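You operate a simulated robot arm through the tools that you are given. There is no shell and no other tool.

You run a simulated robot arm. Do the job below in one go: nothing can be reset, and whatever is moved stays where it is left.

Task
Test how firm the yellow sweet is and stand its cup in the well that fits the reading.
Fine: zero the tester before the test; under 250 g is SOFT, over 350 g is FIRM, between is GOOD; arm aside after.

Only the result counts: the job must be done as asked and must still hold three seconds after the hand-in. Knocking over, shifting, dropping, spilling or breaking anything else fails it.

Robot
A 6-joint arm with a two-finger gripper, fixed in place. Base frame: the origin is at the foot of the arm, x ahead of it, y to its left, z up; the work surface is at about z = 86. Readings come in cm, rad, newtons and seconds.
It reaches about 129.8 cm from its shoulder. Its first joint turns from -2.601 to 2.601 rad. Payload 1.57 kg.
The tool frame sits at the grasp point between the pads (the TCP): z along the fingers, y along the line on which they close. The tips reach 2.1 cm beyond it. Largest opening 7 cm; the body of the gripper starts 5 cm behind the TCP.
Orientation is told as [roll, pitch, yaw] about the base's x, y, z axes, in that order, counted from this pose: with the fingers straight down and closing along the base's y, the tool's x points along the base's -x, its y along +y and its z along -z.

Tools
- The arm moves only by the tool jog_arm. Its argument "motion" is text: rows parted by semicolons, each of 7 numbers parted by spaces: the turn, a rotation vector about the tool's x, y, z in units of 8 degrees (1.0 is 8 degrees), then the shift along the tool's x, y, z in units of 20 mm (1.0 is 20 mm), then the closure, from 0 (fully open) to 1 (shut). In form: ax ay az x y z grip; .... A call has 1 to 20 rows; each row shifts and turns the commanded pose from where the row before left it, along the tool's axes as they then stand. A call with a number of a shift or a turn outside -1 to 1 is refused whole. A row lasts 0.2 s, in which the tool goes at most 5 cm and 0.15 rad; a call with a longer step from one row to the next is refused whole, and so is a gripper value outside its range. Where a pose cannot be reached the arm comes as near as it can. A force on the tool above 60 N (or 10 N above the force at the start of the call, whichever is more), or a blocked arm, ends the call early, and 0.2 s more pass. Each finger halts on what it meets, pressing with about 30 N; the grip force reading is that of the motor and also rises with nothing between the fingers. The clock runs only during rows and for 0.2 s after the last one: add rows that do not move to give the fingers time. The reply holds the time, the measured pose of the TCP, the force on the tool along the base axes, the opening and the grip force, in the units named above and with some noise, with the torque about the TCP (base axes, N m) and any sound that the robot's microphone picked up, and new pictures: "pictures" is both (left out), scene, wrist or none.
- Cameras (640 x 400 px; columns grow to the right, rows downward): "scene" is fixed at [40.08, 50.05, 162.61]; the picture's right is [-0.97, 0.23, 0.00], its down [0.10, 0.41, -0.90] and it looks along [-0.21, -0.88, -0.43] (base axes); focal length 342 px, centre (320, 200). "wrist" rides on the gripper at [7.9, 0.4, -8.1] in the tool frame; the picture's right is [-0.05, 1.00, 0.00], its down [-0.67, -0.04, -0.75] and it looks along [-0.74, -0.04, 0.67] (tool axes); focal length 256 px, centre (320, 200). There is no depth. A picture from a camera that has moved, and an enlarged one, comes with that camera's place and axes in the base frame and with its lens.
- lift_body(by): slides the trunk up (or, below 0, down) by that many cm; the arm rides with it, the base frame stays. It gives what a move gives, with no picture.
- close_up(camera, box): a new picture of the part [left, top, right, bottom] of that camera's present view, enlarged. The clock stands still meanwhile.
- hand_in(): hands the job in; it is judged then, once.

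Nothing tells you positions but the pictures and the camera data. Unless the task says otherwise, let go and move clear before handing in.

The tools are called after "Request:" by a JSON object that holds its "method" and its "body". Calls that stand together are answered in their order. jog_arm: Moves the arm, as the interface text tells. Its arguments: {"type":"object","properties":{"motion":{"type":"string"},"pictures":{"type":"string","enum":["both","scene","wrist","none"]}},"required":["motion"]} The other tools are called the same way: lift_body (by) slides the trunk up or down; close_up (camera, box) takes an enlarged picture of a part of a camera's view; hand_in () hands the job in.

At the start:

```text
time_s: 0.0
position: [4.55, -68.53, 123.0]
orientation: [0.0, 0.002, 0.0]
contact_force: [0.9, -0.1, 0.2]
ft_torque: [0.0, 0.01, -0.03]
opening: 7.0
grip_force: 0.1
trunk travel left (down, up): [-91.2, 5.8]
```

scene: 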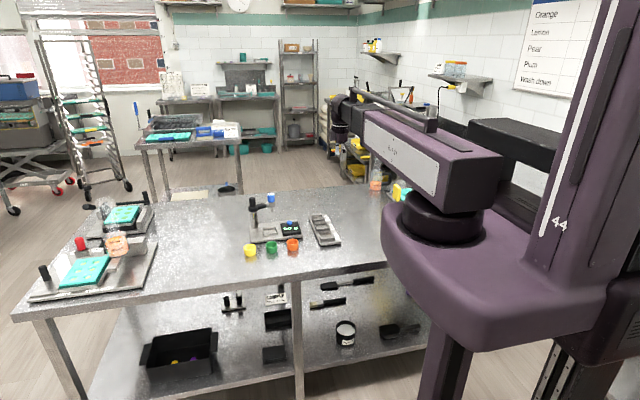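
wrist: 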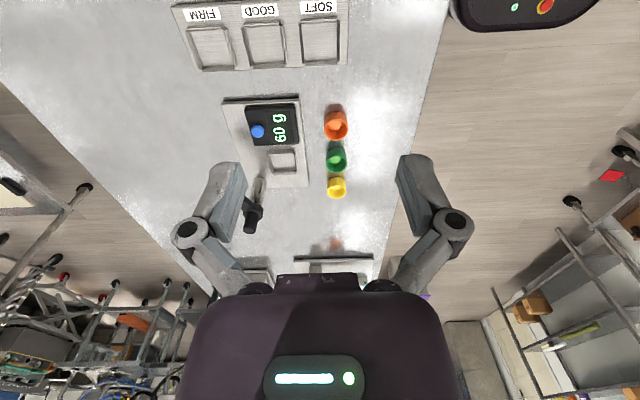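

I see a steel table with a tester (display 60 g, blue button, square pad, black lever), three cups (orange, green, yellow) and a tray with wells marked FIRM/GOOD/SOFT. I'll take close-ups first to work out the positions.

Request:
{"method": "close_up", "body": {"camera": "scene", "box": [220, 170, 360, 270]}}

Request:
{"method": "close_up", "body": {"camera": "wrist", "box": [160, 0, 400, 150]}}

Request:
{"method": "close_up", "body": {"camera": "wrist", "box": [200, 90, 380, 290]}}

```text
4.00 times, centred on (290, 220) of scene
camera zoom: at [40.08, 50.05, 162.61], right [-0.97, 0.23, 0.0], down [0.1, 0.41, -0.9], along [-0.21, -0.88, -0.43], focal length 1369 px, centre (440, 120)
```

zoom: 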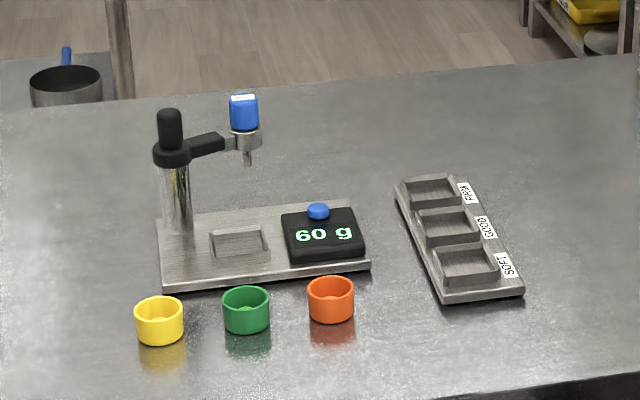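

```text
2.67 times, centred on (280, 75) of wrist
camera zoom: at [-3.48, -68.17, 131.33], right [0.05, 1.0, 0.0], down [0.67, -0.04, 0.75], along [0.74, -0.04, -0.67], focal length 683 px, centre (427, 533)
```

zoom: 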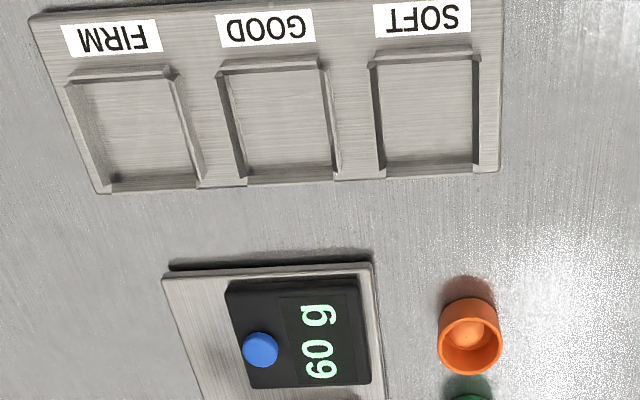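

```text
2.00 times, centred on (290, 190) of wrist
camera zoom: at [-3.48, -68.17, 131.33], right [0.05, 1.0, 0.0], down [0.67, -0.04, 0.75], along [0.74, -0.04, -0.67], focal length 512 px, centre (380, 220)
```

zoom: 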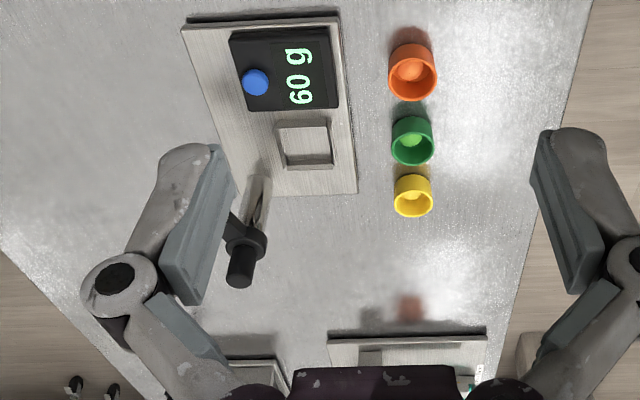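

The tester is around x≈32, y≈-80: post near (38,-83), plunger arm swung aside over about (30,-85), blue zero button near (23,-81). The yellow cup is near (40,-66). I'll move above the area and turn the gripper 90° for a closer look.

Request:
{"method": "jog_arm", "body": {"motion": "0 0 0 -1 0 0 0; 0 0 0 -1 0 0 0; 0 0 0 -1 0 0 0; 0 0 0 -1 0 0 0; 0 0 0 -1 0 0 0; 0 0 0 -1 0 0 0; 0 0 0 -1 0 0 0; 0 0 0 -1 0 0 0; 0 0 0 -1 0 0 0; 0 0 0 -1 0 0 0; 0 0 0 -1 0 0 0; 0 0 0 -1 0 0 0; 0 0 0 0 0 0 0", "pictures": "both"}}

```text
time_s: 2.8
position: [28.52, -68.52, 123.17]
orientation: [0.001, -0.001, 0.0]
contact_force: [0.3, -0.3, -0.5]
ft_torque: [0.0, -0.02, -0.02]
opening: 6.99
grip_force: 0.1
trunk travel left (down, up): [-91.2, 5.8]
camera wrist: at [20.48, -68.12, 131.34], right [0.05, 1.0, 0.0], down [0.67, -0.04, 0.75], along [0.74, -0.04, -0.67], focal length 256 px, centre (320, 200)
```

scene: 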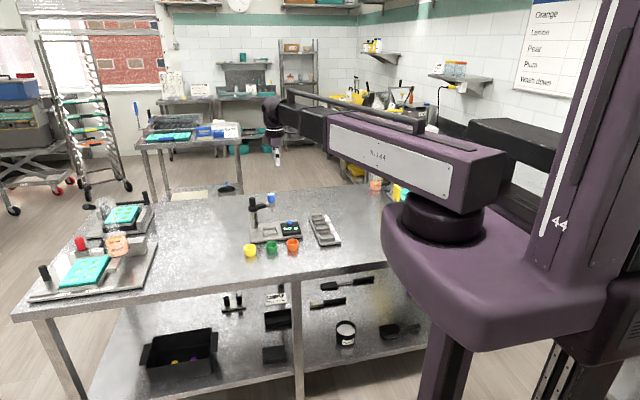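
wrist: 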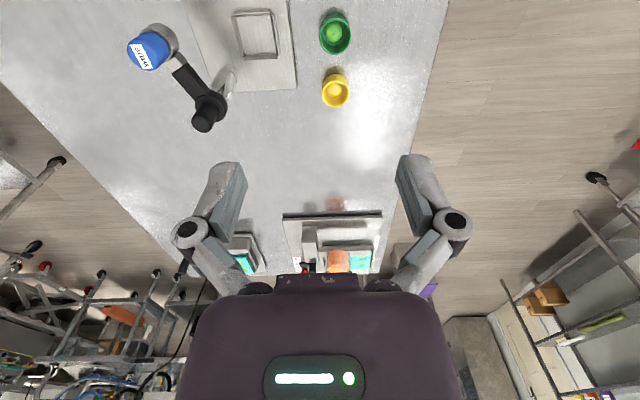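

The swing arm now shows clearly: a blue cap at its end, turned away from the well. I'll turn the gripper so that it closes along x with the camera on the +y side.

Request:
{"method": "jog_arm", "body": {"motion": "0 0 1 0 0 0 0; 0 0 1 0 0 0 0; 0 0 1 0 0 0 0; 0 0 1 0 0 0 0; 0 0 1 0 0 0 0; 0 0 1 0 0 0 0; 0 0 1 0 0 0 0; 0 0 1 0 0 0 0; 0 0 1 0 0 0 0; 0 0 1 0 0 0 0; 0 0 1 0 0 0 0; 0 0 0.25 0 0 0 0; 0 0 0 1 0 0 0; 0 0 0 1 0 0 0; 0 0 0 1 0 0 0; 0 0 0 0 0 1 0; 0 0 0 0 0 1 0; 0 0 0 0 0 1 0; 0 0 0 0 0 0 0", "pictures": "both"}}

```text
time_s: 6.8
position: [28.59, -62.75, 123.03]
orientation: [0.0, 0.001, -1.571]
contact_force: [0.1, 0.8, -0.1]
ft_torque: [0.01, 0.0, -0.02]
opening: 6.99
grip_force: 0.0
out of reach, approached as far as the arm can: row 16, 17, 18
trunk travel left (down, up): [-91.2, 5.8]
camera wrist: at [28.89, -54.82, 131.34], right [1.0, -0.05, 0.0], down [-0.04, -0.67, 0.74], along [-0.04, -0.74, -0.67], focal length 256 px, centre (320, 200)
```

scene: 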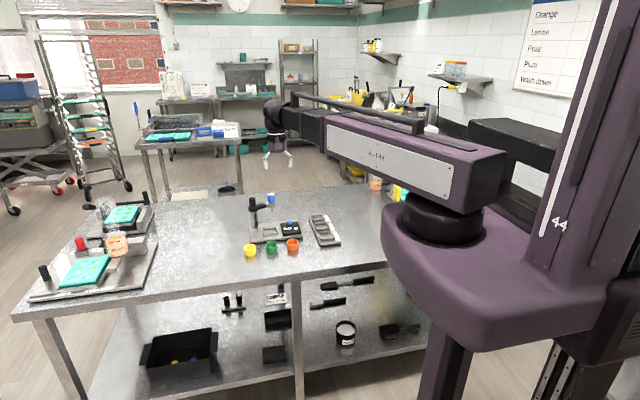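
wrist: 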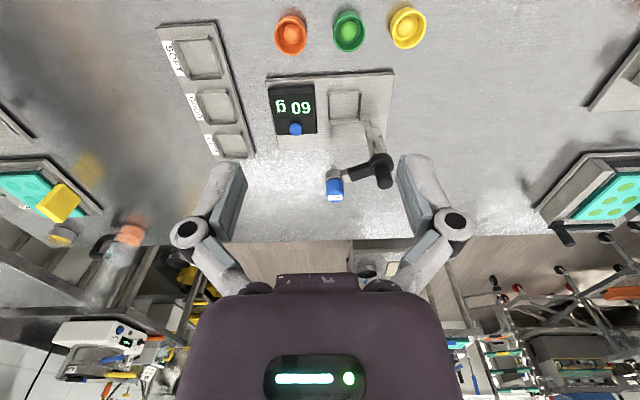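

The wrist view now shows the whole layout, but the arm can't go lower by itself, so the trunk has to come down. I'll lower it by 12 cm, which stays well above everything.

Request:
{"method": "lift_body", "body": {"by": -12}}

Request:
{"method": "close_up", "body": {"camera": "wrist", "box": [150, 0, 450, 210]}}

```text
time_s: 8.3
position: [28.54, -62.61, 111.04]
orientation: [0.0, 0.0, -1.571]
contact_force: [0.4, 0.0, 0.3]
ft_torque: [-0.02, 0.03, -0.02]
opening: 7.02
grip_force: 0.0
trunk travel left (down, up): [-79.2, 17.8]
```

```text
1.90 times, centred on (300, 105) of wrist
camera zoom: at [28.89, -54.83, 119.34], right [1.0, -0.05, 0.0], down [-0.04, -0.67, 0.74], along [-0.04, -0.74, -0.67], focal length 488 px, centre (358, 381)
```

zoom: 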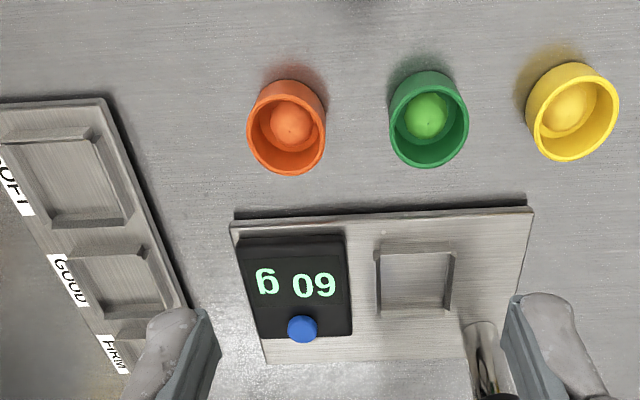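

Lowering the trunk works: z is now 111. I'll test whether small vertical jogs work here too and move toward the tester.

Request:
{"method": "jog_arm", "body": {"motion": "0 0 0 0 0 1 0; 0 0 0 0 0 0 0", "pictures": "none"}}

Request:
{"method": "jog_arm", "body": {"motion": "0 0 0 0 0 -1 0; 0 0 0 0 0 0 0", "pictures": "none"}}

```text
time_s: 8.9
position: [28.53, -62.69, 111.09]
orientation: [0.001, -0.001, -1.571]
contact_force: [-0.2, 0.7, 0.1]
ft_torque: [0.0, -0.02, -0.04]
opening: 7.02
grip_force: 0.1
out of reach, approached as far as the arm can: row 1
trunk travel left (down, up): [-79.2, 17.8]
```

```text
time_s: 9.5
position: [28.54, -62.68, 111.04]
orientation: [-0.002, 0.0, -1.57]
contact_force: [-0.3, 0.2, -0.3]
ft_torque: [-0.03, -0.01, -0.02]
opening: 6.99
grip_force: 0.0
out of reach, approached as far as the arm can: row 1
trunk travel left (down, up): [-79.2, 17.8]
```

Vertical motion comes only from the trunk. I'll move above the zero button at about (23,-81), still at z=111 and clear of the tester arm, and close the fingers.

Request:
{"method": "jog_arm", "body": {"motion": "0 0 0 -1 -0.3 0 1; 0 0 0 -1 -0.3 0 1; 0 0 0 -1 -0.3 0 1; 0 0 0 -1 -0.3 0 1; 0 0 0 -1 -0.3 0 1; 0 0 0 -1 -0.3 0 1; 0 0 0 -1 -0.3 0 1; 0 0 0 -1 -0.3 0 1; 0 0 0 -1 -0.4 0 1; 0 0 0 -0.2 0 0 1; 0 0 0 0 0 0 1", "pictures": "wrist"}}

Request:
{"method": "close_up", "body": {"camera": "wrist", "box": [200, 0, 440, 150]}}

```text
time_s: 11.9
position: [22.88, -81.35, 111.15]
orientation: [-0.001, 0.001, -1.571]
contact_force: [0.4, -0.1, 1.5]
ft_torque: [0.01, 0.01, 0.0]
opening: 0.0
grip_force: 28.4
trunk travel left (down, up): [-79.2, 17.8]
camera wrist: at [23.24, -73.4, 119.33], right [1.0, -0.05, 0.0], down [-0.04, -0.67, 0.74], along [-0.04, -0.74, -0.67], focal length 256 px, centre (320, 200)
```

wrist: 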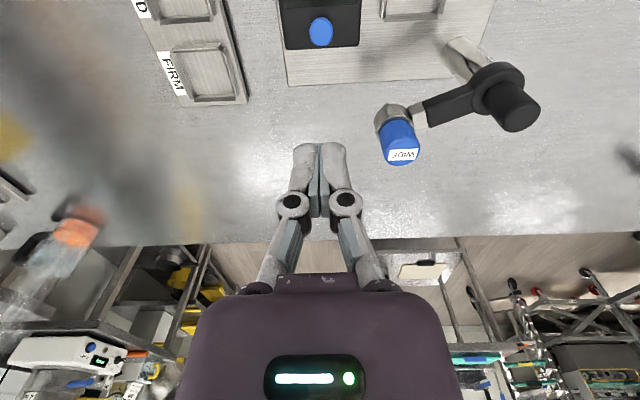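

```text
2.67 times, centred on (320, 75) of wrist
camera zoom: at [23.24, -73.4, 119.33], right [1.0, -0.05, 0.0], down [-0.04, -0.67, 0.74], along [-0.04, -0.74, -0.67], focal length 683 px, centre (320, 533)
```

zoom: 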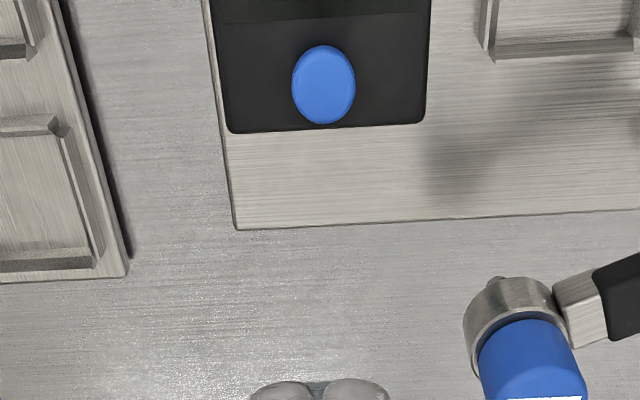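

The button is at about (23.0,-81.1), almost under the fingertips. I'll nudge slightly and lower the trunk toward it.

Request:
{"method": "jog_arm", "body": {"motion": "0 0 0 0.1 0 0 1; 0 0 0 0 0 0 1", "pictures": "none"}}

Request:
{"method": "lift_body", "body": {"by": -15}}

Request:
{"method": "close_up", "body": {"camera": "wrist", "box": [160, 0, 560, 250]}}

Request:
{"method": "close_up", "body": {"camera": "scene", "box": [220, 100, 400, 260]}}

```text
time_s: 12.5
position: [22.81, -81.07, 111.07]
orientation: [0.0, 0.0, -1.572]
contact_force: [0.3, 1.0, 0.4]
ft_torque: [0.01, 0.02, 0.03]
opening: 0.0
grip_force: 29.2
trunk travel left (down, up): [-79.2, 17.8]
```

```text
time_s: 14.2
position: [22.85, -81.0, 95.97]
orientation: [0.001, 0.0, -1.571]
contact_force: [-0.4, -0.5, -0.2]
ft_torque: [-0.01, -0.02, -0.01]
opening: 0.0
grip_force: 28.9
trunk travel left (down, up): [-64.2, 32.8]
```

```text
1.60 times, centred on (360, 125) of wrist
camera zoom: at [23.23, -73.13, 104.34], right [1.0, -0.05, 0.0], down [-0.04, -0.67, 0.74], along [-0.04, -0.74, -0.67], focal length 410 px, centre (256, 320)
```

zoom: 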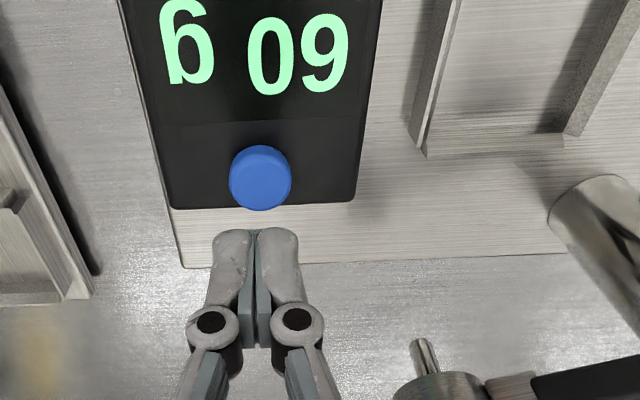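

```text
2.50 times, centred on (310, 180) of scene
camera zoom: at [40.08, 50.05, 162.61], right [-0.97, 0.23, 0.0], down [0.1, 0.41, -0.9], along [-0.21, -0.88, -0.43], focal length 856 px, centre (345, 250)
```

zoom: 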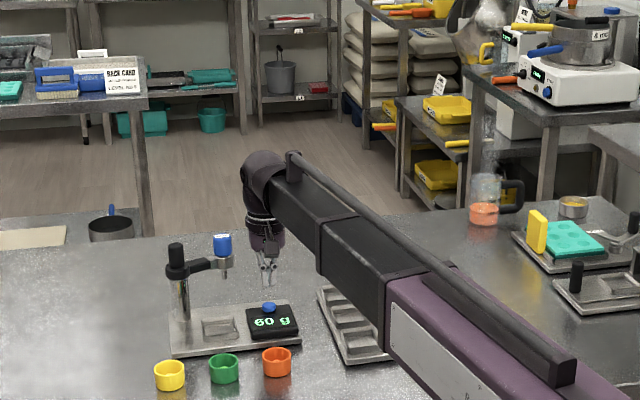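

The fingertips are about 4 cm above the button and lined up with it. I'll descend in small steps.

Request:
{"method": "lift_body", "body": {"by": -3}}

Request:
{"method": "lift_body", "body": {"by": -0.5}}

Request:
{"method": "close_up", "body": {"camera": "wrist", "box": [160, 0, 560, 250]}}

```text
time_s: 15.0
position: [22.79, -80.99, 93.15]
orientation: [0.0, 0.0, -1.57]
contact_force: [0.4, 0.2, 0.5]
ft_torque: [0.03, -0.02, 0.01]
opening: 0.01
grip_force: 28.8
trunk travel left (down, up): [-61.2, 35.8]
```

```text
time_s: 15.5
position: [22.81, -81.03, 92.52]
orientation: [0.0, -0.001, -1.573]
contact_force: [-0.5, -0.4, -0.4]
ft_torque: [-0.01, 0.01, -0.02]
opening: 0.0
grip_force: 28.9
trunk travel left (down, up): [-60.7, 36.3]
```

```text
1.60 times, centred on (360, 125) of wrist
camera zoom: at [23.23, -73.13, 100.83], right [1.0, -0.05, 0.0], down [-0.04, -0.67, 0.74], along [-0.04, -0.74, -0.67], focal length 410 px, centre (256, 320)
```

zoom: 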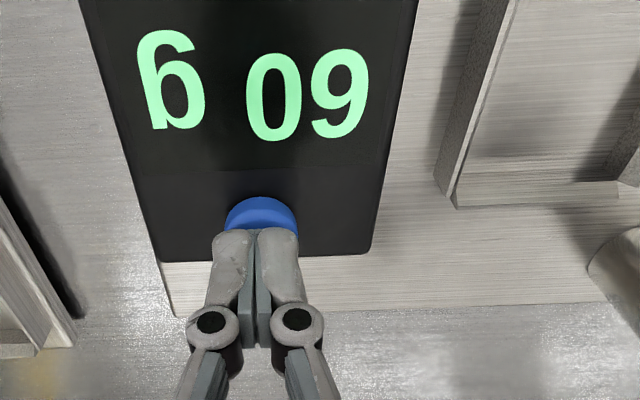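

Request:
{"method": "lift_body", "body": {"by": -0.5}}

Request:
{"method": "lift_body", "body": {"by": -0.3}}

Request:
{"method": "close_up", "body": {"camera": "wrist", "box": [160, 0, 560, 250]}}

```text
time_s: 16.1
position: [22.89, -80.98, 91.99]
orientation: [0.0, -0.001, -1.569]
contact_force: [-0.1, 0.1, 1.0]
ft_torque: [-0.01, 0.0, 0.01]
opening: 0.59
grip_force: 28.2
trunk travel left (down, up): [-60.2, 36.8]
```

```text
time_s: 16.6
position: [22.82, -81.01, 91.79]
orientation: [0.0, -0.001, -1.57]
contact_force: [0.0, -1.1, 2.5]
ft_torque: [0.03, 0.0, 0.02]
opening: 0.59
grip_force: 28.6
trunk travel left (down, up): [-59.9, 37.1]
```

```text
1.60 times, centred on (360, 125) of wrist
camera zoom: at [23.23, -73.13, 100.04], right [1.0, -0.05, 0.0], down [-0.04, -0.67, 0.74], along [-0.04, -0.74, -0.67], focal length 410 px, centre (256, 320)
```

zoom: 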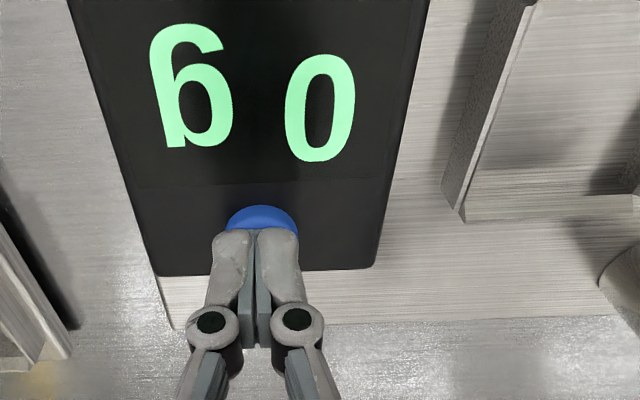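

The display reads 0 g, so it is zeroed. I'll rise slowly, because the opening reads 0.59 and I want to be sure nothing is pinched.

Request:
{"method": "lift_body", "body": {"by": 0.6}}

Request:
{"method": "close_up", "body": {"camera": "wrist", "box": [160, 0, 560, 250]}}

```text
time_s: 17.1
position: [22.74, -81.04, 92.28]
orientation: [0.001, -0.002, -1.573]
contact_force: [0.7, -0.6, -0.9]
ft_torque: [0.0, 0.0, 0.01]
opening: 0.0
grip_force: 28.5
trunk travel left (down, up): [-60.5, 36.5]
```

```text
1.60 times, centred on (360, 125) of wrist
camera zoom: at [23.23, -73.14, 100.63], right [1.0, -0.05, 0.0], down [-0.04, -0.67, 0.74], along [-0.04, -0.74, -0.67], focal length 410 px, centre (256, 320)
```

zoom: 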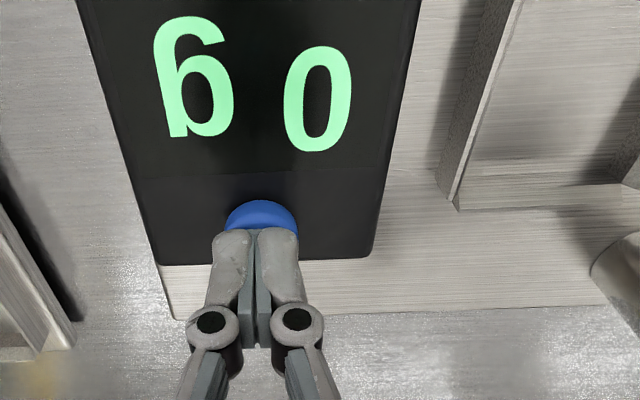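

Zeroed and free. Next I'll rise a little and travel to above the yellow cup at about (40.9,-66.1), opening the fingers on the way.

Request:
{"method": "lift_body", "body": {"by": 8}}

Request:
{"method": "jog_arm", "body": {"motion": "0 0 0 1 0 0 1; 0 0 0 1 0 0 1; 0 0 0 1 0.5 0 1; 0 0 0 1 1 0 0.5; 0 0 0 1 1 0 0; 0 0 0 1 1 0 0; 0 0 0 1 1 0 0; 0 0 0 0.4 1 0 0; 0 0 0 0 1 0 0; 0 0 0 0 1 0 0; 0 0 0 0 1 0 0; 0 0 0 0 0.5 0 0; 0 0 0 0 0 0 0; 0 0 0 0 0 0 0", "pictures": "both"}}

Request:
{"method": "close_up", "body": {"camera": "wrist", "box": [200, 20, 440, 170]}}

```text
time_s: 18.3
position: [22.9, -80.9, 100.44]
orientation: [0.0, 0.0, -1.57]
contact_force: [0.1, 0.4, 0.4]
ft_torque: [0.0, 0.02, -0.02]
opening: 0.01
grip_force: 29.2
trunk travel left (down, up): [-68.5, 28.5]
```

```text
time_s: 21.3
position: [41.0, -65.97, 100.32]
orientation: [0.0, -0.001, -1.571]
contact_force: [0.2, -0.2, -0.5]
ft_torque: [0.01, 0.01, -0.03]
opening: 7.0
grip_force: 0.0
trunk travel left (down, up): [-68.5, 28.5]
camera wrist: at [41.38, -58.2, 108.63], right [1.0, -0.05, 0.0], down [-0.04, -0.67, 0.74], along [-0.04, -0.74, -0.67], focal length 256 px, centre (320, 200)
```

scene: 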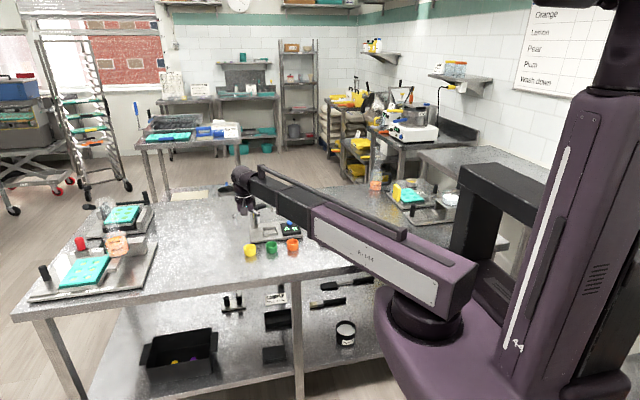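
wrist: 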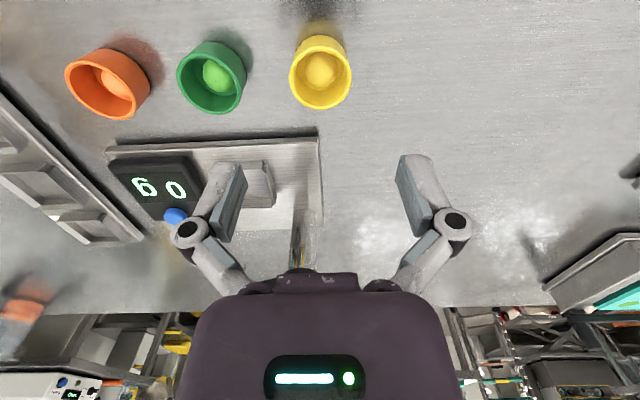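

```text
2.67 times, centred on (320, 95) of wrist
camera zoom: at [41.38, -58.2, 108.63], right [1.0, -0.05, 0.0], down [-0.04, -0.67, 0.74], along [-0.04, -0.74, -0.67], focal length 683 px, centre (320, 480)
```

zoom: 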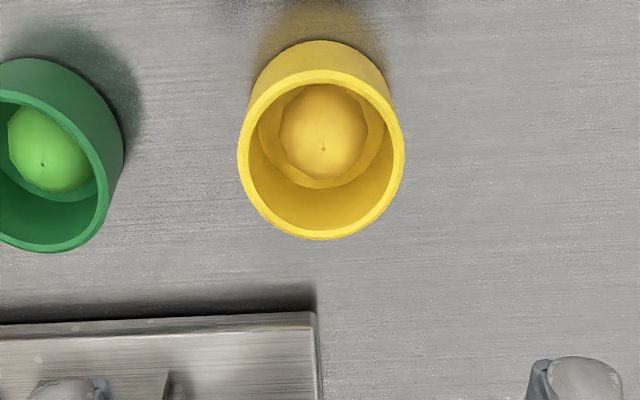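

The yellow cup's rim is centred near (41.0,-66.4), about 4.7 cm across and 2.7 cm high. I want the well depth before choosing a grip height.

Request:
{"method": "close_up", "body": {"camera": "scene", "box": [238, 205, 302, 245]}}

Request:
{"method": "close_up", "body": {"camera": "scene", "box": [300, 205, 364, 245]}}

Request:
{"method": "close_up", "body": {"camera": "wrist", "box": [100, 110, 340, 260]}}

```text
10.00 times, centred on (270, 225) of scene
camera zoom: at [40.08, 50.05, 162.61], right [-0.97, 0.23, 0.0], down [0.1, 0.41, -0.9], along [-0.21, -0.88, -0.43], focal length 3423 px, centre (820, -50)
```

zoom: 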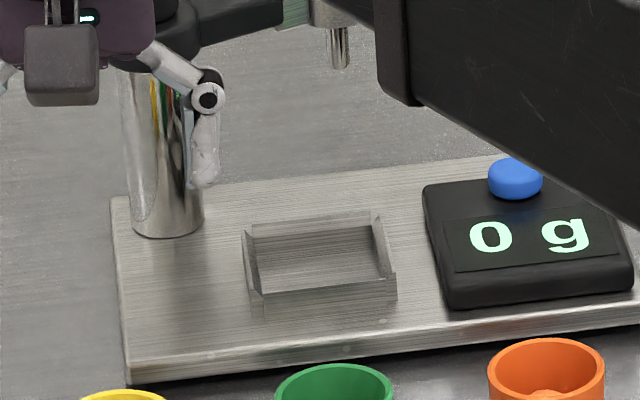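

```text
10.00 times, centred on (332, 225) of scene
camera zoom: at [40.08, 50.05, 162.61], right [-0.97, 0.23, 0.0], down [0.1, 0.41, -0.9], along [-0.21, -0.88, -0.43], focal length 3423 px, centre (200, -50)
```

zoom: 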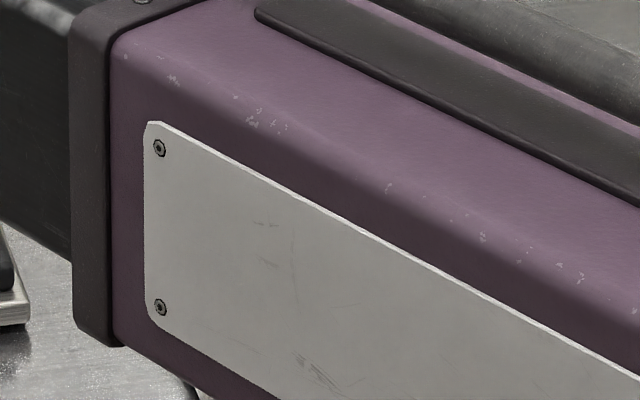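

```text
2.67 times, centred on (220, 185) of wrist
camera zoom: at [41.38, -58.2, 108.63], right [1.0, -0.05, 0.0], down [-0.04, -0.67, 0.74], along [-0.04, -0.74, -0.67], focal length 683 px, centre (587, 240)
```

zoom: 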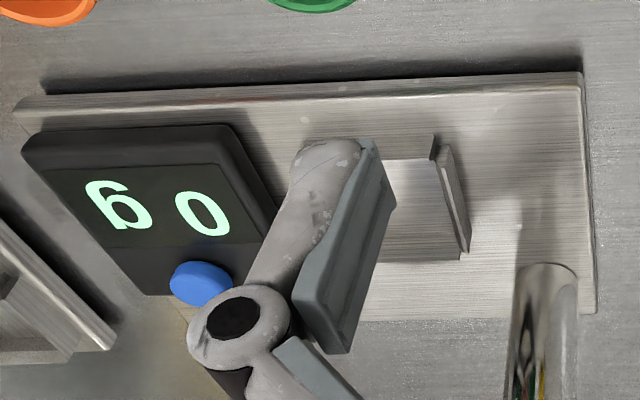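

The wells are square raised frames, roughly 5.5–6 cm outside with ribs about 1 cm high. I'll hover over the tester well to measure it before fetching the cup.

Request:
{"method": "jog_arm", "body": {"motion": "0 0 0 -1 -1 0 0; 0 0 0 -1 -1 0 0; 0 0 0 -1 -1 0 0; 0 0 0 -1 -1 0 0; 0 0 0 -1 -0.5 0 0; 0 0 0 -0.8 0 0 0; 0 0 0 0 0 0 0; 0 0 0 0 0 0 0", "pictures": "wrist"}}

Request:
{"method": "close_up", "body": {"camera": "wrist", "box": [200, 0, 440, 150]}}

Request:
{"method": "close_up", "body": {"camera": "wrist", "box": [220, 120, 460, 270]}}

```text
time_s: 23.1
position: [31.94, -77.85, 100.45]
orientation: [0.0, 0.0, -1.571]
contact_force: [-0.6, 0.9, 0.3]
ft_torque: [0.04, -0.01, -0.03]
opening: 7.01
grip_force: 0.0
trunk travel left (down, up): [-68.5, 28.5]
camera wrist: at [32.34, -69.95, 108.63], right [1.0, -0.05, 0.0], down [-0.04, -0.67, 0.74], along [-0.04, -0.74, -0.67], focal length 256 px, centre (320, 200)
```

wrist: 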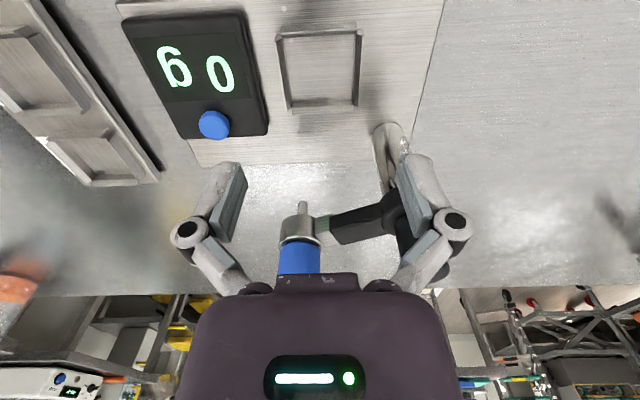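

```text
2.67 times, centred on (320, 75) of wrist
camera zoom: at [32.34, -69.95, 108.63], right [1.0, -0.05, 0.0], down [-0.04, -0.67, 0.74], along [-0.04, -0.74, -0.67], focal length 683 px, centre (320, 533)
```

zoom: 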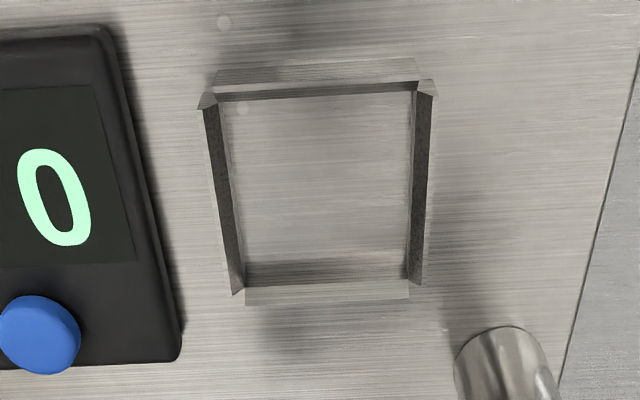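

```text
2.67 times, centred on (340, 195) of wrist
camera zoom: at [32.34, -69.95, 108.63], right [1.0, -0.05, 0.0], down [-0.04, -0.67, 0.74], along [-0.04, -0.74, -0.67], focal length 683 px, centre (267, 213)
```

zoom: 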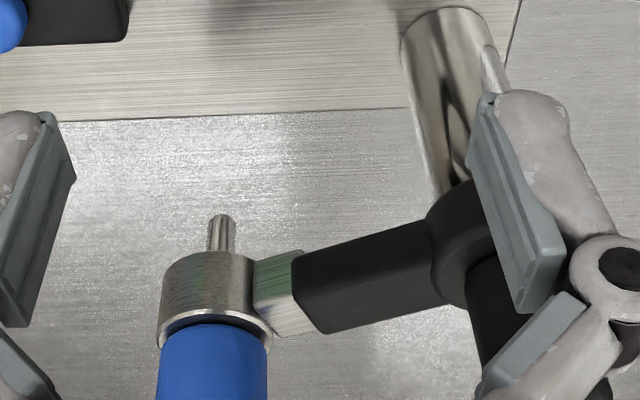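

The tester well is centred near (32.0,-78.1), about 5.3 cm inside. The post is near (38,-85) and the plunger tip near (29.8,-86.4,93.5). I'll go back to the yellow cup and descend over it.

Request:
{"method": "jog_arm", "body": {"motion": "0 0 0 1 0.5 0 0; 0 0 0 1 1 0 0; 0 0 0 1 1 0 0; 0 0 0 1 1 0 0; 0 0 0 1 1 0 0; 0 0 0 0.7 0 0 0; 0 0 0 0 0 0 0; 0 0 0 0 0 0 0", "pictures": "none"}}

Request:
{"method": "lift_body", "body": {"by": -7}}

Request:
{"method": "close_up", "body": {"camera": "wrist", "box": [160, 50, 480, 250]}}

```text
time_s: 24.9
position: [40.74, -66.38, 100.21]
orientation: [0.001, 0.001, -1.57]
contact_force: [-0.5, -0.3, -0.6]
ft_torque: [0.02, 0.0, -0.02]
opening: 6.98
grip_force: 0.1
trunk travel left (down, up): [-68.5, 28.5]
```

```text
time_s: 26.0
position: [40.8, -66.37, 93.28]
orientation: [-0.001, -0.001, -1.571]
contact_force: [0.4, -0.3, -0.7]
ft_torque: [-0.03, 0.05, -0.01]
opening: 6.99
grip_force: 0.0
trunk travel left (down, up): [-61.5, 35.5]
```

```text
2.00 times, centred on (320, 150) of wrist
camera zoom: at [41.24, -58.46, 101.64], right [1.0, -0.05, 0.0], down [-0.04, -0.67, 0.74], along [-0.04, -0.74, -0.67], focal length 512 px, centre (320, 300)
```

zoom: 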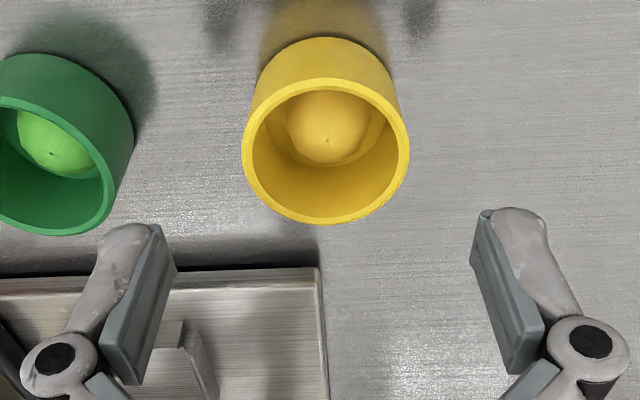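

The cup centre is at about (41.0,-66.7). A small correction, then down to grip height, keeping the tips about 1.2 cm above the table so they clear the frame ribs later.

Request:
{"method": "jog_arm", "body": {"motion": "0 0 0 -0.17 0.08 0 0; 0 0 0 0 0 0 0", "pictures": "none"}}

Request:
{"method": "lift_body", "body": {"by": -3.9}}

Request:
{"method": "close_up", "body": {"camera": "wrist", "box": [160, 50, 480, 250]}}

```text
time_s: 26.6
position: [41.09, -66.62, 93.37]
orientation: [0.0, 0.0, -1.571]
contact_force: [0.1, -0.7, 0.6]
ft_torque: [0.01, 0.0, -0.03]
opening: 7.01
grip_force: 0.2
trunk travel left (down, up): [-61.5, 35.5]
```

```text
time_s: 27.4
position: [40.9, -66.6, 89.46]
orientation: [0.001, 0.0, -1.57]
contact_force: [-0.7, -0.1, 0.2]
ft_torque: [-0.01, -0.03, 0.0]
opening: 7.01
grip_force: 0.0
trunk travel left (down, up): [-57.6, 39.4]
```

```text
2.00 times, centred on (320, 150) of wrist
camera zoom: at [41.4, -58.78, 97.73], right [1.0, -0.05, 0.0], down [-0.04, -0.67, 0.74], along [-0.04, -0.74, -0.67], focal length 512 px, centre (320, 300)
```

zoom: 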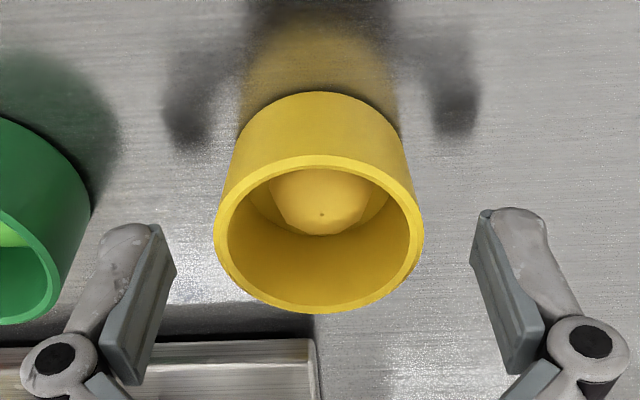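

Cup is centred between the fingers. Closing on it.

Request:
{"method": "jog_arm", "body": {"motion": "0 0 0 0 0 0 0.2; 0 0 0 0 0 0 0.4; 0 0 0 0 0 0 1; 0 0 0 0 0 0 1; 0 0 0 0 0 0 1", "pictures": "wrist"}}

```text
time_s: 28.6
position: [41.0, -66.6, 89.39]
orientation: [0.0, 0.0, -1.573]
contact_force: [0.9, -0.6, 4.6]
ft_torque: [-0.01, 0.0, -0.01]
opening: 4.53
grip_force: 29.5
trunk travel left (down, up): [-57.6, 39.4]
camera wrist: at [41.39, -58.77, 97.76], right [1.0, -0.05, 0.0], down [-0.04, -0.67, 0.75], along [-0.04, -0.74, -0.67], focal length 256 px, centre (320, 200)
```

wrist: 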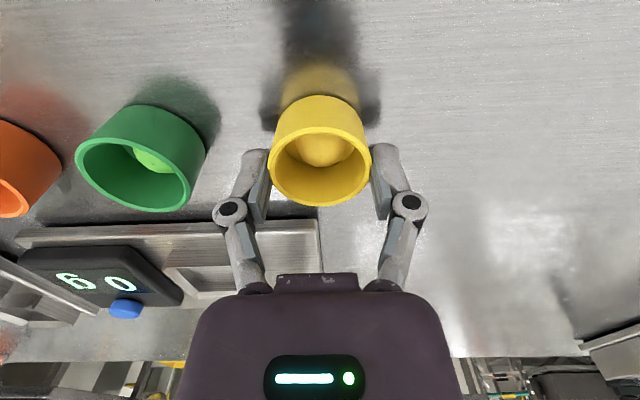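

Gripped at 4.53 cm. I'll lift 6 cm and check.

Request:
{"method": "lift_body", "body": {"by": 6}}

Request:
{"method": "close_up", "body": {"camera": "wrist", "box": [160, 50, 480, 250]}}

Request:
{"method": "close_up", "body": {"camera": "scene", "box": [220, 150, 348, 270]}}

```text
time_s: 29.6
position: [41.03, -66.62, 95.53]
orientation: [0.001, 0.0, -1.569]
contact_force: [0.4, 0.1, 0.0]
ft_torque: [0.0, -0.01, 0.02]
opening: 4.55
grip_force: 29.7
trunk travel left (down, up): [-63.6, 33.4]
```

```text
2.00 times, centred on (320, 150) of wrist
camera zoom: at [41.41, -58.79, 103.73], right [1.0, -0.05, 0.0], down [-0.04, -0.67, 0.74], along [-0.04, -0.74, -0.67], focal length 512 px, centre (320, 300)
```

zoom: 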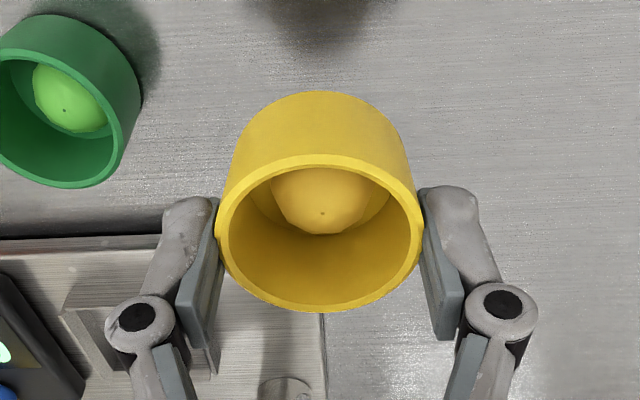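

```text
3.33 times, centred on (284, 210) of scene
camera zoom: at [40.08, 50.05, 162.61], right [-0.97, 0.23, 0.0], down [0.1, 0.41, -0.9], along [-0.21, -0.88, -0.43], focal length 1141 px, centre (440, 167)
```

zoom: 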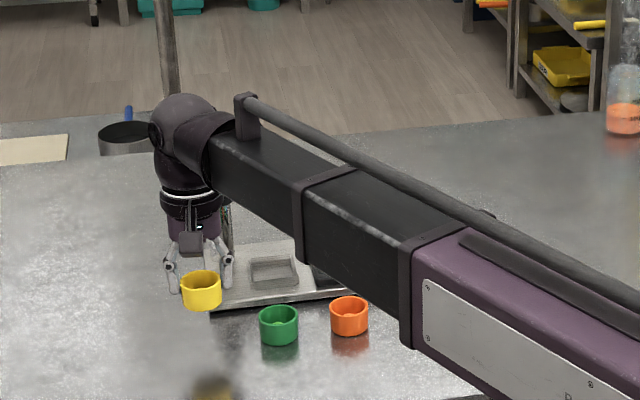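

The cup is held level. Carrying it to above the tester well at (32.0,-78.1).

Request:
{"method": "jog_arm", "body": {"motion": "0 0 0 -0.9 -0.9 0 1; 0 0 0 -1 -0.9 0 1; 0 0 0 -1 -0.9 0 1; 0 0 0 -1 -0.9 0 1; 0 0 0 -1 -0.9 0 1; 0 0 0 -0.76 0 0 1; 0 0 0 0 0 0 1; 0 0 0 0 0 0 1", "pictures": "wrist"}}

Request:
{"method": "close_up", "body": {"camera": "wrist", "box": [160, 20, 480, 220]}}

```text
time_s: 31.4
position: [32.07, -77.78, 95.51]
orientation: [0.002, -0.002, -1.571]
contact_force: [0.0, 0.2, 0.1]
ft_torque: [0.01, -0.01, -0.01]
opening: 4.51
grip_force: 30.2
trunk travel left (down, up): [-63.6, 33.4]
camera wrist: at [32.5, -69.98, 103.73], right [1.0, -0.05, 0.0], down [-0.04, -0.67, 0.74], along [-0.04, -0.74, -0.67], focal length 256 px, centre (320, 200)
```

wrist: 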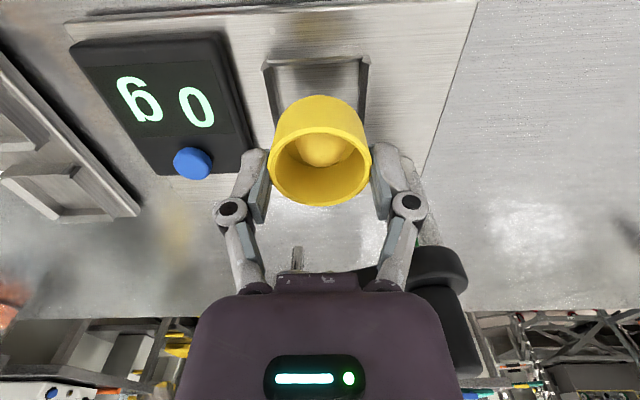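

```text
2.00 times, centred on (320, 120) of wrist
camera zoom: at [32.5, -69.98, 103.73], right [1.0, -0.05, 0.0], down [-0.04, -0.67, 0.74], along [-0.04, -0.74, -0.67], focal length 512 px, centre (320, 360)
```

zoom: 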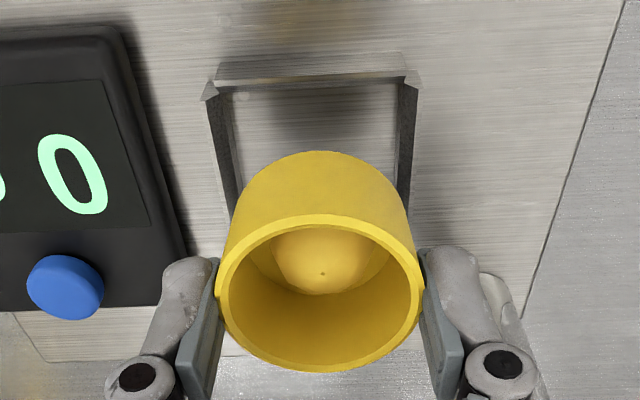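

Cup is at about (32.1,-77.95) against the well at (31.97,-77.95). I'll correct x slightly and lower until just above the frame.

Request:
{"method": "jog_arm", "body": {"motion": "0 0 0 -0.02 -0.075 0 1; 0 0 0 0 0 0 1; 0 0 0 0 0 0 1", "pictures": "none"}}

Request:
{"method": "lift_body", "body": {"by": -3.2}}

Request:
{"method": "close_up", "body": {"camera": "wrist", "box": [200, 60, 440, 210]}}

Request:
{"method": "close_up", "body": {"camera": "scene", "box": [230, 170, 310, 250]}}

```text
time_s: 32.2
position: [31.98, -77.95, 95.39]
orientation: [0.0, 0.0, -1.57]
contact_force: [-0.4, 0.4, -0.5]
ft_torque: [0.0, 0.02, -0.02]
opening: 4.49
grip_force: 30.1
trunk travel left (down, up): [-63.6, 33.4]
```

```text
time_s: 33.0
position: [32.05, -77.95, 92.28]
orientation: [-0.001, -0.002, -1.57]
contact_force: [-0.5, 1.2, -0.5]
ft_torque: [0.0, 0.01, 0.03]
opening: 4.5
grip_force: 30.0
trunk travel left (down, up): [-60.4, 36.6]
```

```text
2.67 times, centred on (320, 135) of wrist
camera zoom: at [32.31, -70.05, 100.53], right [1.0, -0.05, 0.0], down [-0.04, -0.67, 0.74], along [-0.04, -0.74, -0.67], focal length 683 px, centre (320, 373)
```

zoom: 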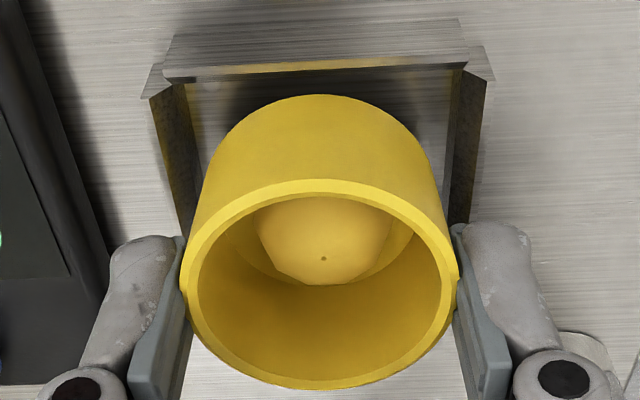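

```text
5.00 times, centred on (270, 210) of scene
camera zoom: at [40.08, 50.05, 162.61], right [-0.97, 0.23, 0.0], down [0.1, 0.41, -0.9], along [-0.21, -0.88, -0.43], focal length 1712 px, centre (570, 150)
```

zoom: 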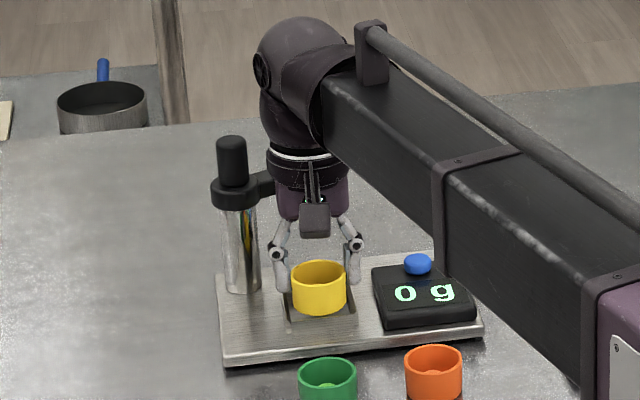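

The cup is centred over the frame in both axes, and the ribs slope outward to form a lead-in. Lowering in small steps while watching the force.

Request:
{"method": "lift_body", "body": {"by": -1.2}}

Request:
{"method": "lift_body", "body": {"by": -0.4}}

Request:
{"method": "close_up", "body": {"camera": "wrist", "box": [200, 60, 440, 210]}}

Request:
{"method": "close_up", "body": {"camera": "scene", "box": [238, 200, 302, 240]}}

```text
time_s: 33.6
position: [31.98, -77.9, 91.2]
orientation: [0.0, -0.001, -1.571]
contact_force: [-0.5, 0.0, -0.6]
ft_torque: [-0.01, 0.01, 0.02]
opening: 4.51
grip_force: 30.2
trunk travel left (down, up): [-59.2, 37.8]
```

```text
time_s: 34.1
position: [31.96, -77.86, 90.77]
orientation: [-0.002, -0.003, -1.57]
contact_force: [1.6, -3.6, 19.2]
ft_torque: [-0.06, 0.0, -0.04]
opening: 4.49
grip_force: 30.0
trunk travel left (down, up): [-58.8, 38.2]
```

```text
2.67 times, centred on (320, 135) of wrist
camera zoom: at [32.28, -69.98, 99.05], right [1.0, -0.05, 0.0], down [-0.04, -0.67, 0.75], along [-0.04, -0.74, -0.67], focal length 683 px, centre (320, 373)
```

zoom: 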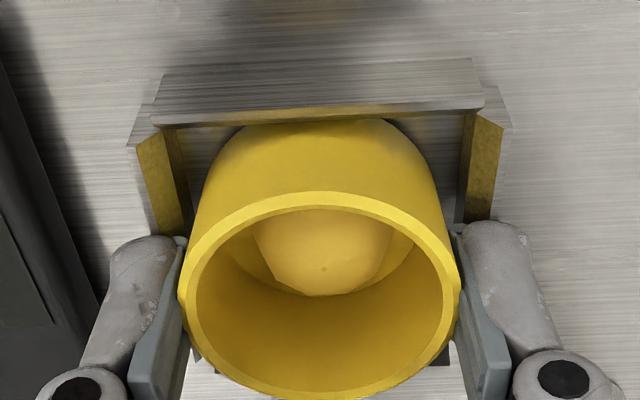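

```text
10.00 times, centred on (270, 220) of scene
camera zoom: at [40.08, 50.05, 162.61], right [-0.97, 0.23, 0.0], down [0.1, 0.41, -0.9], along [-0.21, -0.88, -0.43], focal length 3423 px, centre (820, 0)
```

zoom: 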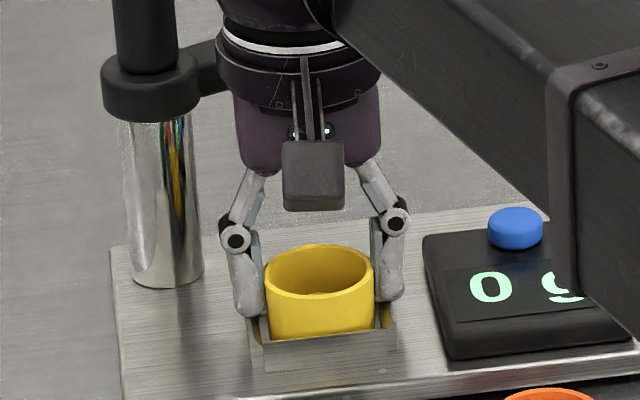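

A 19 N upward force, centred, with the cup slid about 2 mm up in the grip, means the cup's bottom has met the well floor. I'll rise 1.5 mm so the tips clear the ribs, then open gently.

Request:
{"method": "lift_body", "body": {"by": 0.2}}

Request:
{"method": "jog_arm", "body": {"motion": "0 0 0 0 0 0 0.3; 0 0 0 0 0 0 0.25; 0 0 0 0 0 0 0.2; 0 0 0 0 0 0 0.2; 0 0 0 0 0 0 0.2", "pictures": "none"}}

Request:
{"method": "close_up", "body": {"camera": "wrist", "box": [200, 60, 440, 210]}}

Request:
{"method": "close_up", "body": {"camera": "scene", "box": [238, 200, 302, 240]}}

```text
time_s: 34.6
position: [31.87, -77.86, 90.92]
orientation: [-0.002, 0.002, -1.571]
contact_force: [0.3, -0.4, 0.1]
ft_torque: [-0.03, 0.01, 0.0]
opening: 4.5
grip_force: 29.8
trunk travel left (down, up): [-59.0, 38.0]
```

```text
time_s: 35.9
position: [31.9, -77.95, 90.8]
orientation: [-0.002, 0.0, -1.571]
contact_force: [0.8, -1.0, 0.2]
ft_torque: [0.05, 0.0, 0.0]
opening: 5.59
grip_force: 0.1
trunk travel left (down, up): [-59.0, 38.0]
```

```text
2.67 times, centred on (320, 135) of wrist
camera zoom: at [32.31, -70.06, 99.13], right [1.0, -0.05, 0.0], down [-0.04, -0.67, 0.74], along [-0.04, -0.74, -0.67], focal length 683 px, centre (320, 373)
```

zoom: 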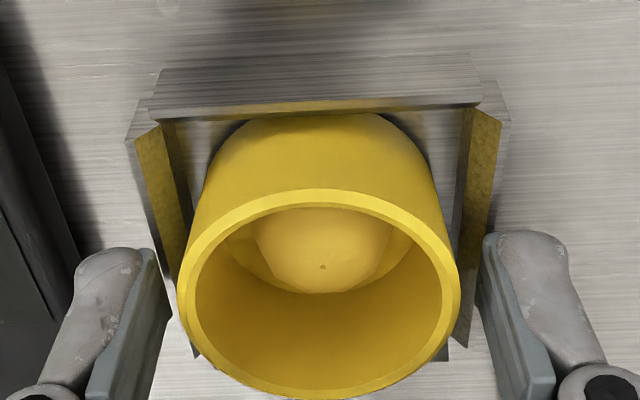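

```text
10.00 times, centred on (270, 220) of scene
camera zoom: at [40.08, 50.05, 162.61], right [-0.97, 0.23, 0.0], down [0.1, 0.41, -0.9], along [-0.21, -0.88, -0.43], focal length 3423 px, centre (820, 0)
```

zoom: 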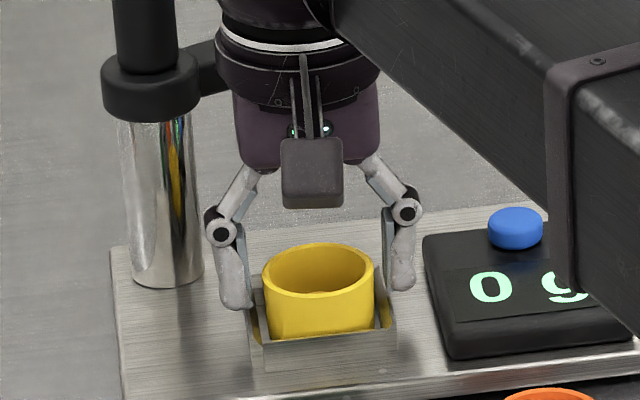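

The cup stands in the well. I'll rise straight up and check the display and cup.

Request:
{"method": "lift_body", "body": {"by": 9}}

Request:
{"method": "close_up", "body": {"camera": "wrist", "box": [120, 0, 440, 200]}}

Request:
{"method": "close_up", "body": {"camera": "wrist", "box": [240, 100, 480, 300]}}

Request:
{"method": "close_up", "body": {"camera": "scene", "box": [230, 170, 310, 250]}}

```text
time_s: 37.1
position: [31.83, -78.0, 99.95]
orientation: [-0.001, -0.001, -1.572]
contact_force: [0.4, -0.5, -0.4]
ft_torque: [0.0, 0.03, 0.03]
opening: 5.61
grip_force: 0.1
trunk travel left (down, up): [-68.0, 29.0]
```

```text
2.00 times, centred on (280, 100) of wrist
camera zoom: at [32.31, -70.07, 108.12], right [1.0, -0.05, 0.0], down [-0.04, -0.67, 0.74], along [-0.04, -0.74, -0.67], focal length 512 px, centre (400, 400)
```

zoom: 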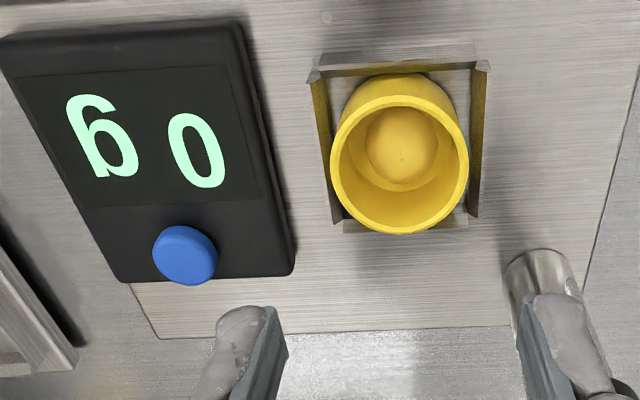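

```text
2.00 times, centred on (360, 200) of wrist
camera zoom: at [32.31, -70.07, 108.12], right [1.0, -0.05, 0.0], down [-0.04, -0.67, 0.74], along [-0.04, -0.74, -0.67], focal length 512 px, centre (240, 200)
```

zoom: 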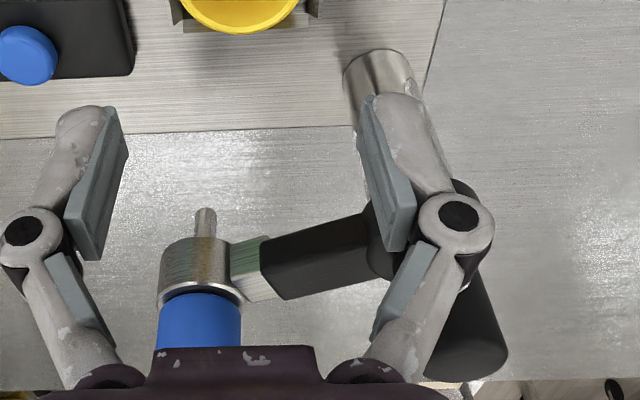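

```text
5.00 times, centred on (270, 210) of scene
camera zoom: at [40.08, 50.05, 162.61], right [-0.97, 0.23, 0.0], down [0.1, 0.41, -0.9], along [-0.21, -0.88, -0.43], focal length 1712 px, centre (570, 150)
```

zoom: 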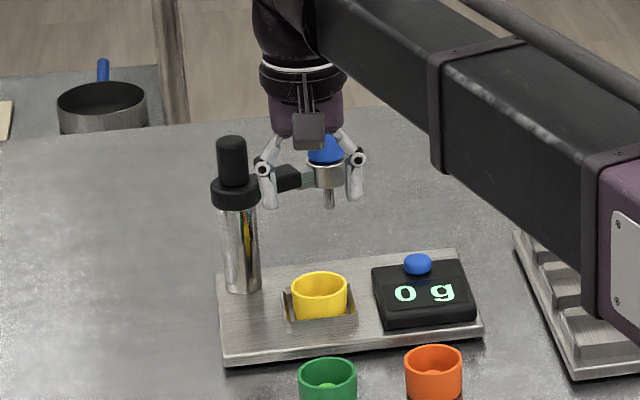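

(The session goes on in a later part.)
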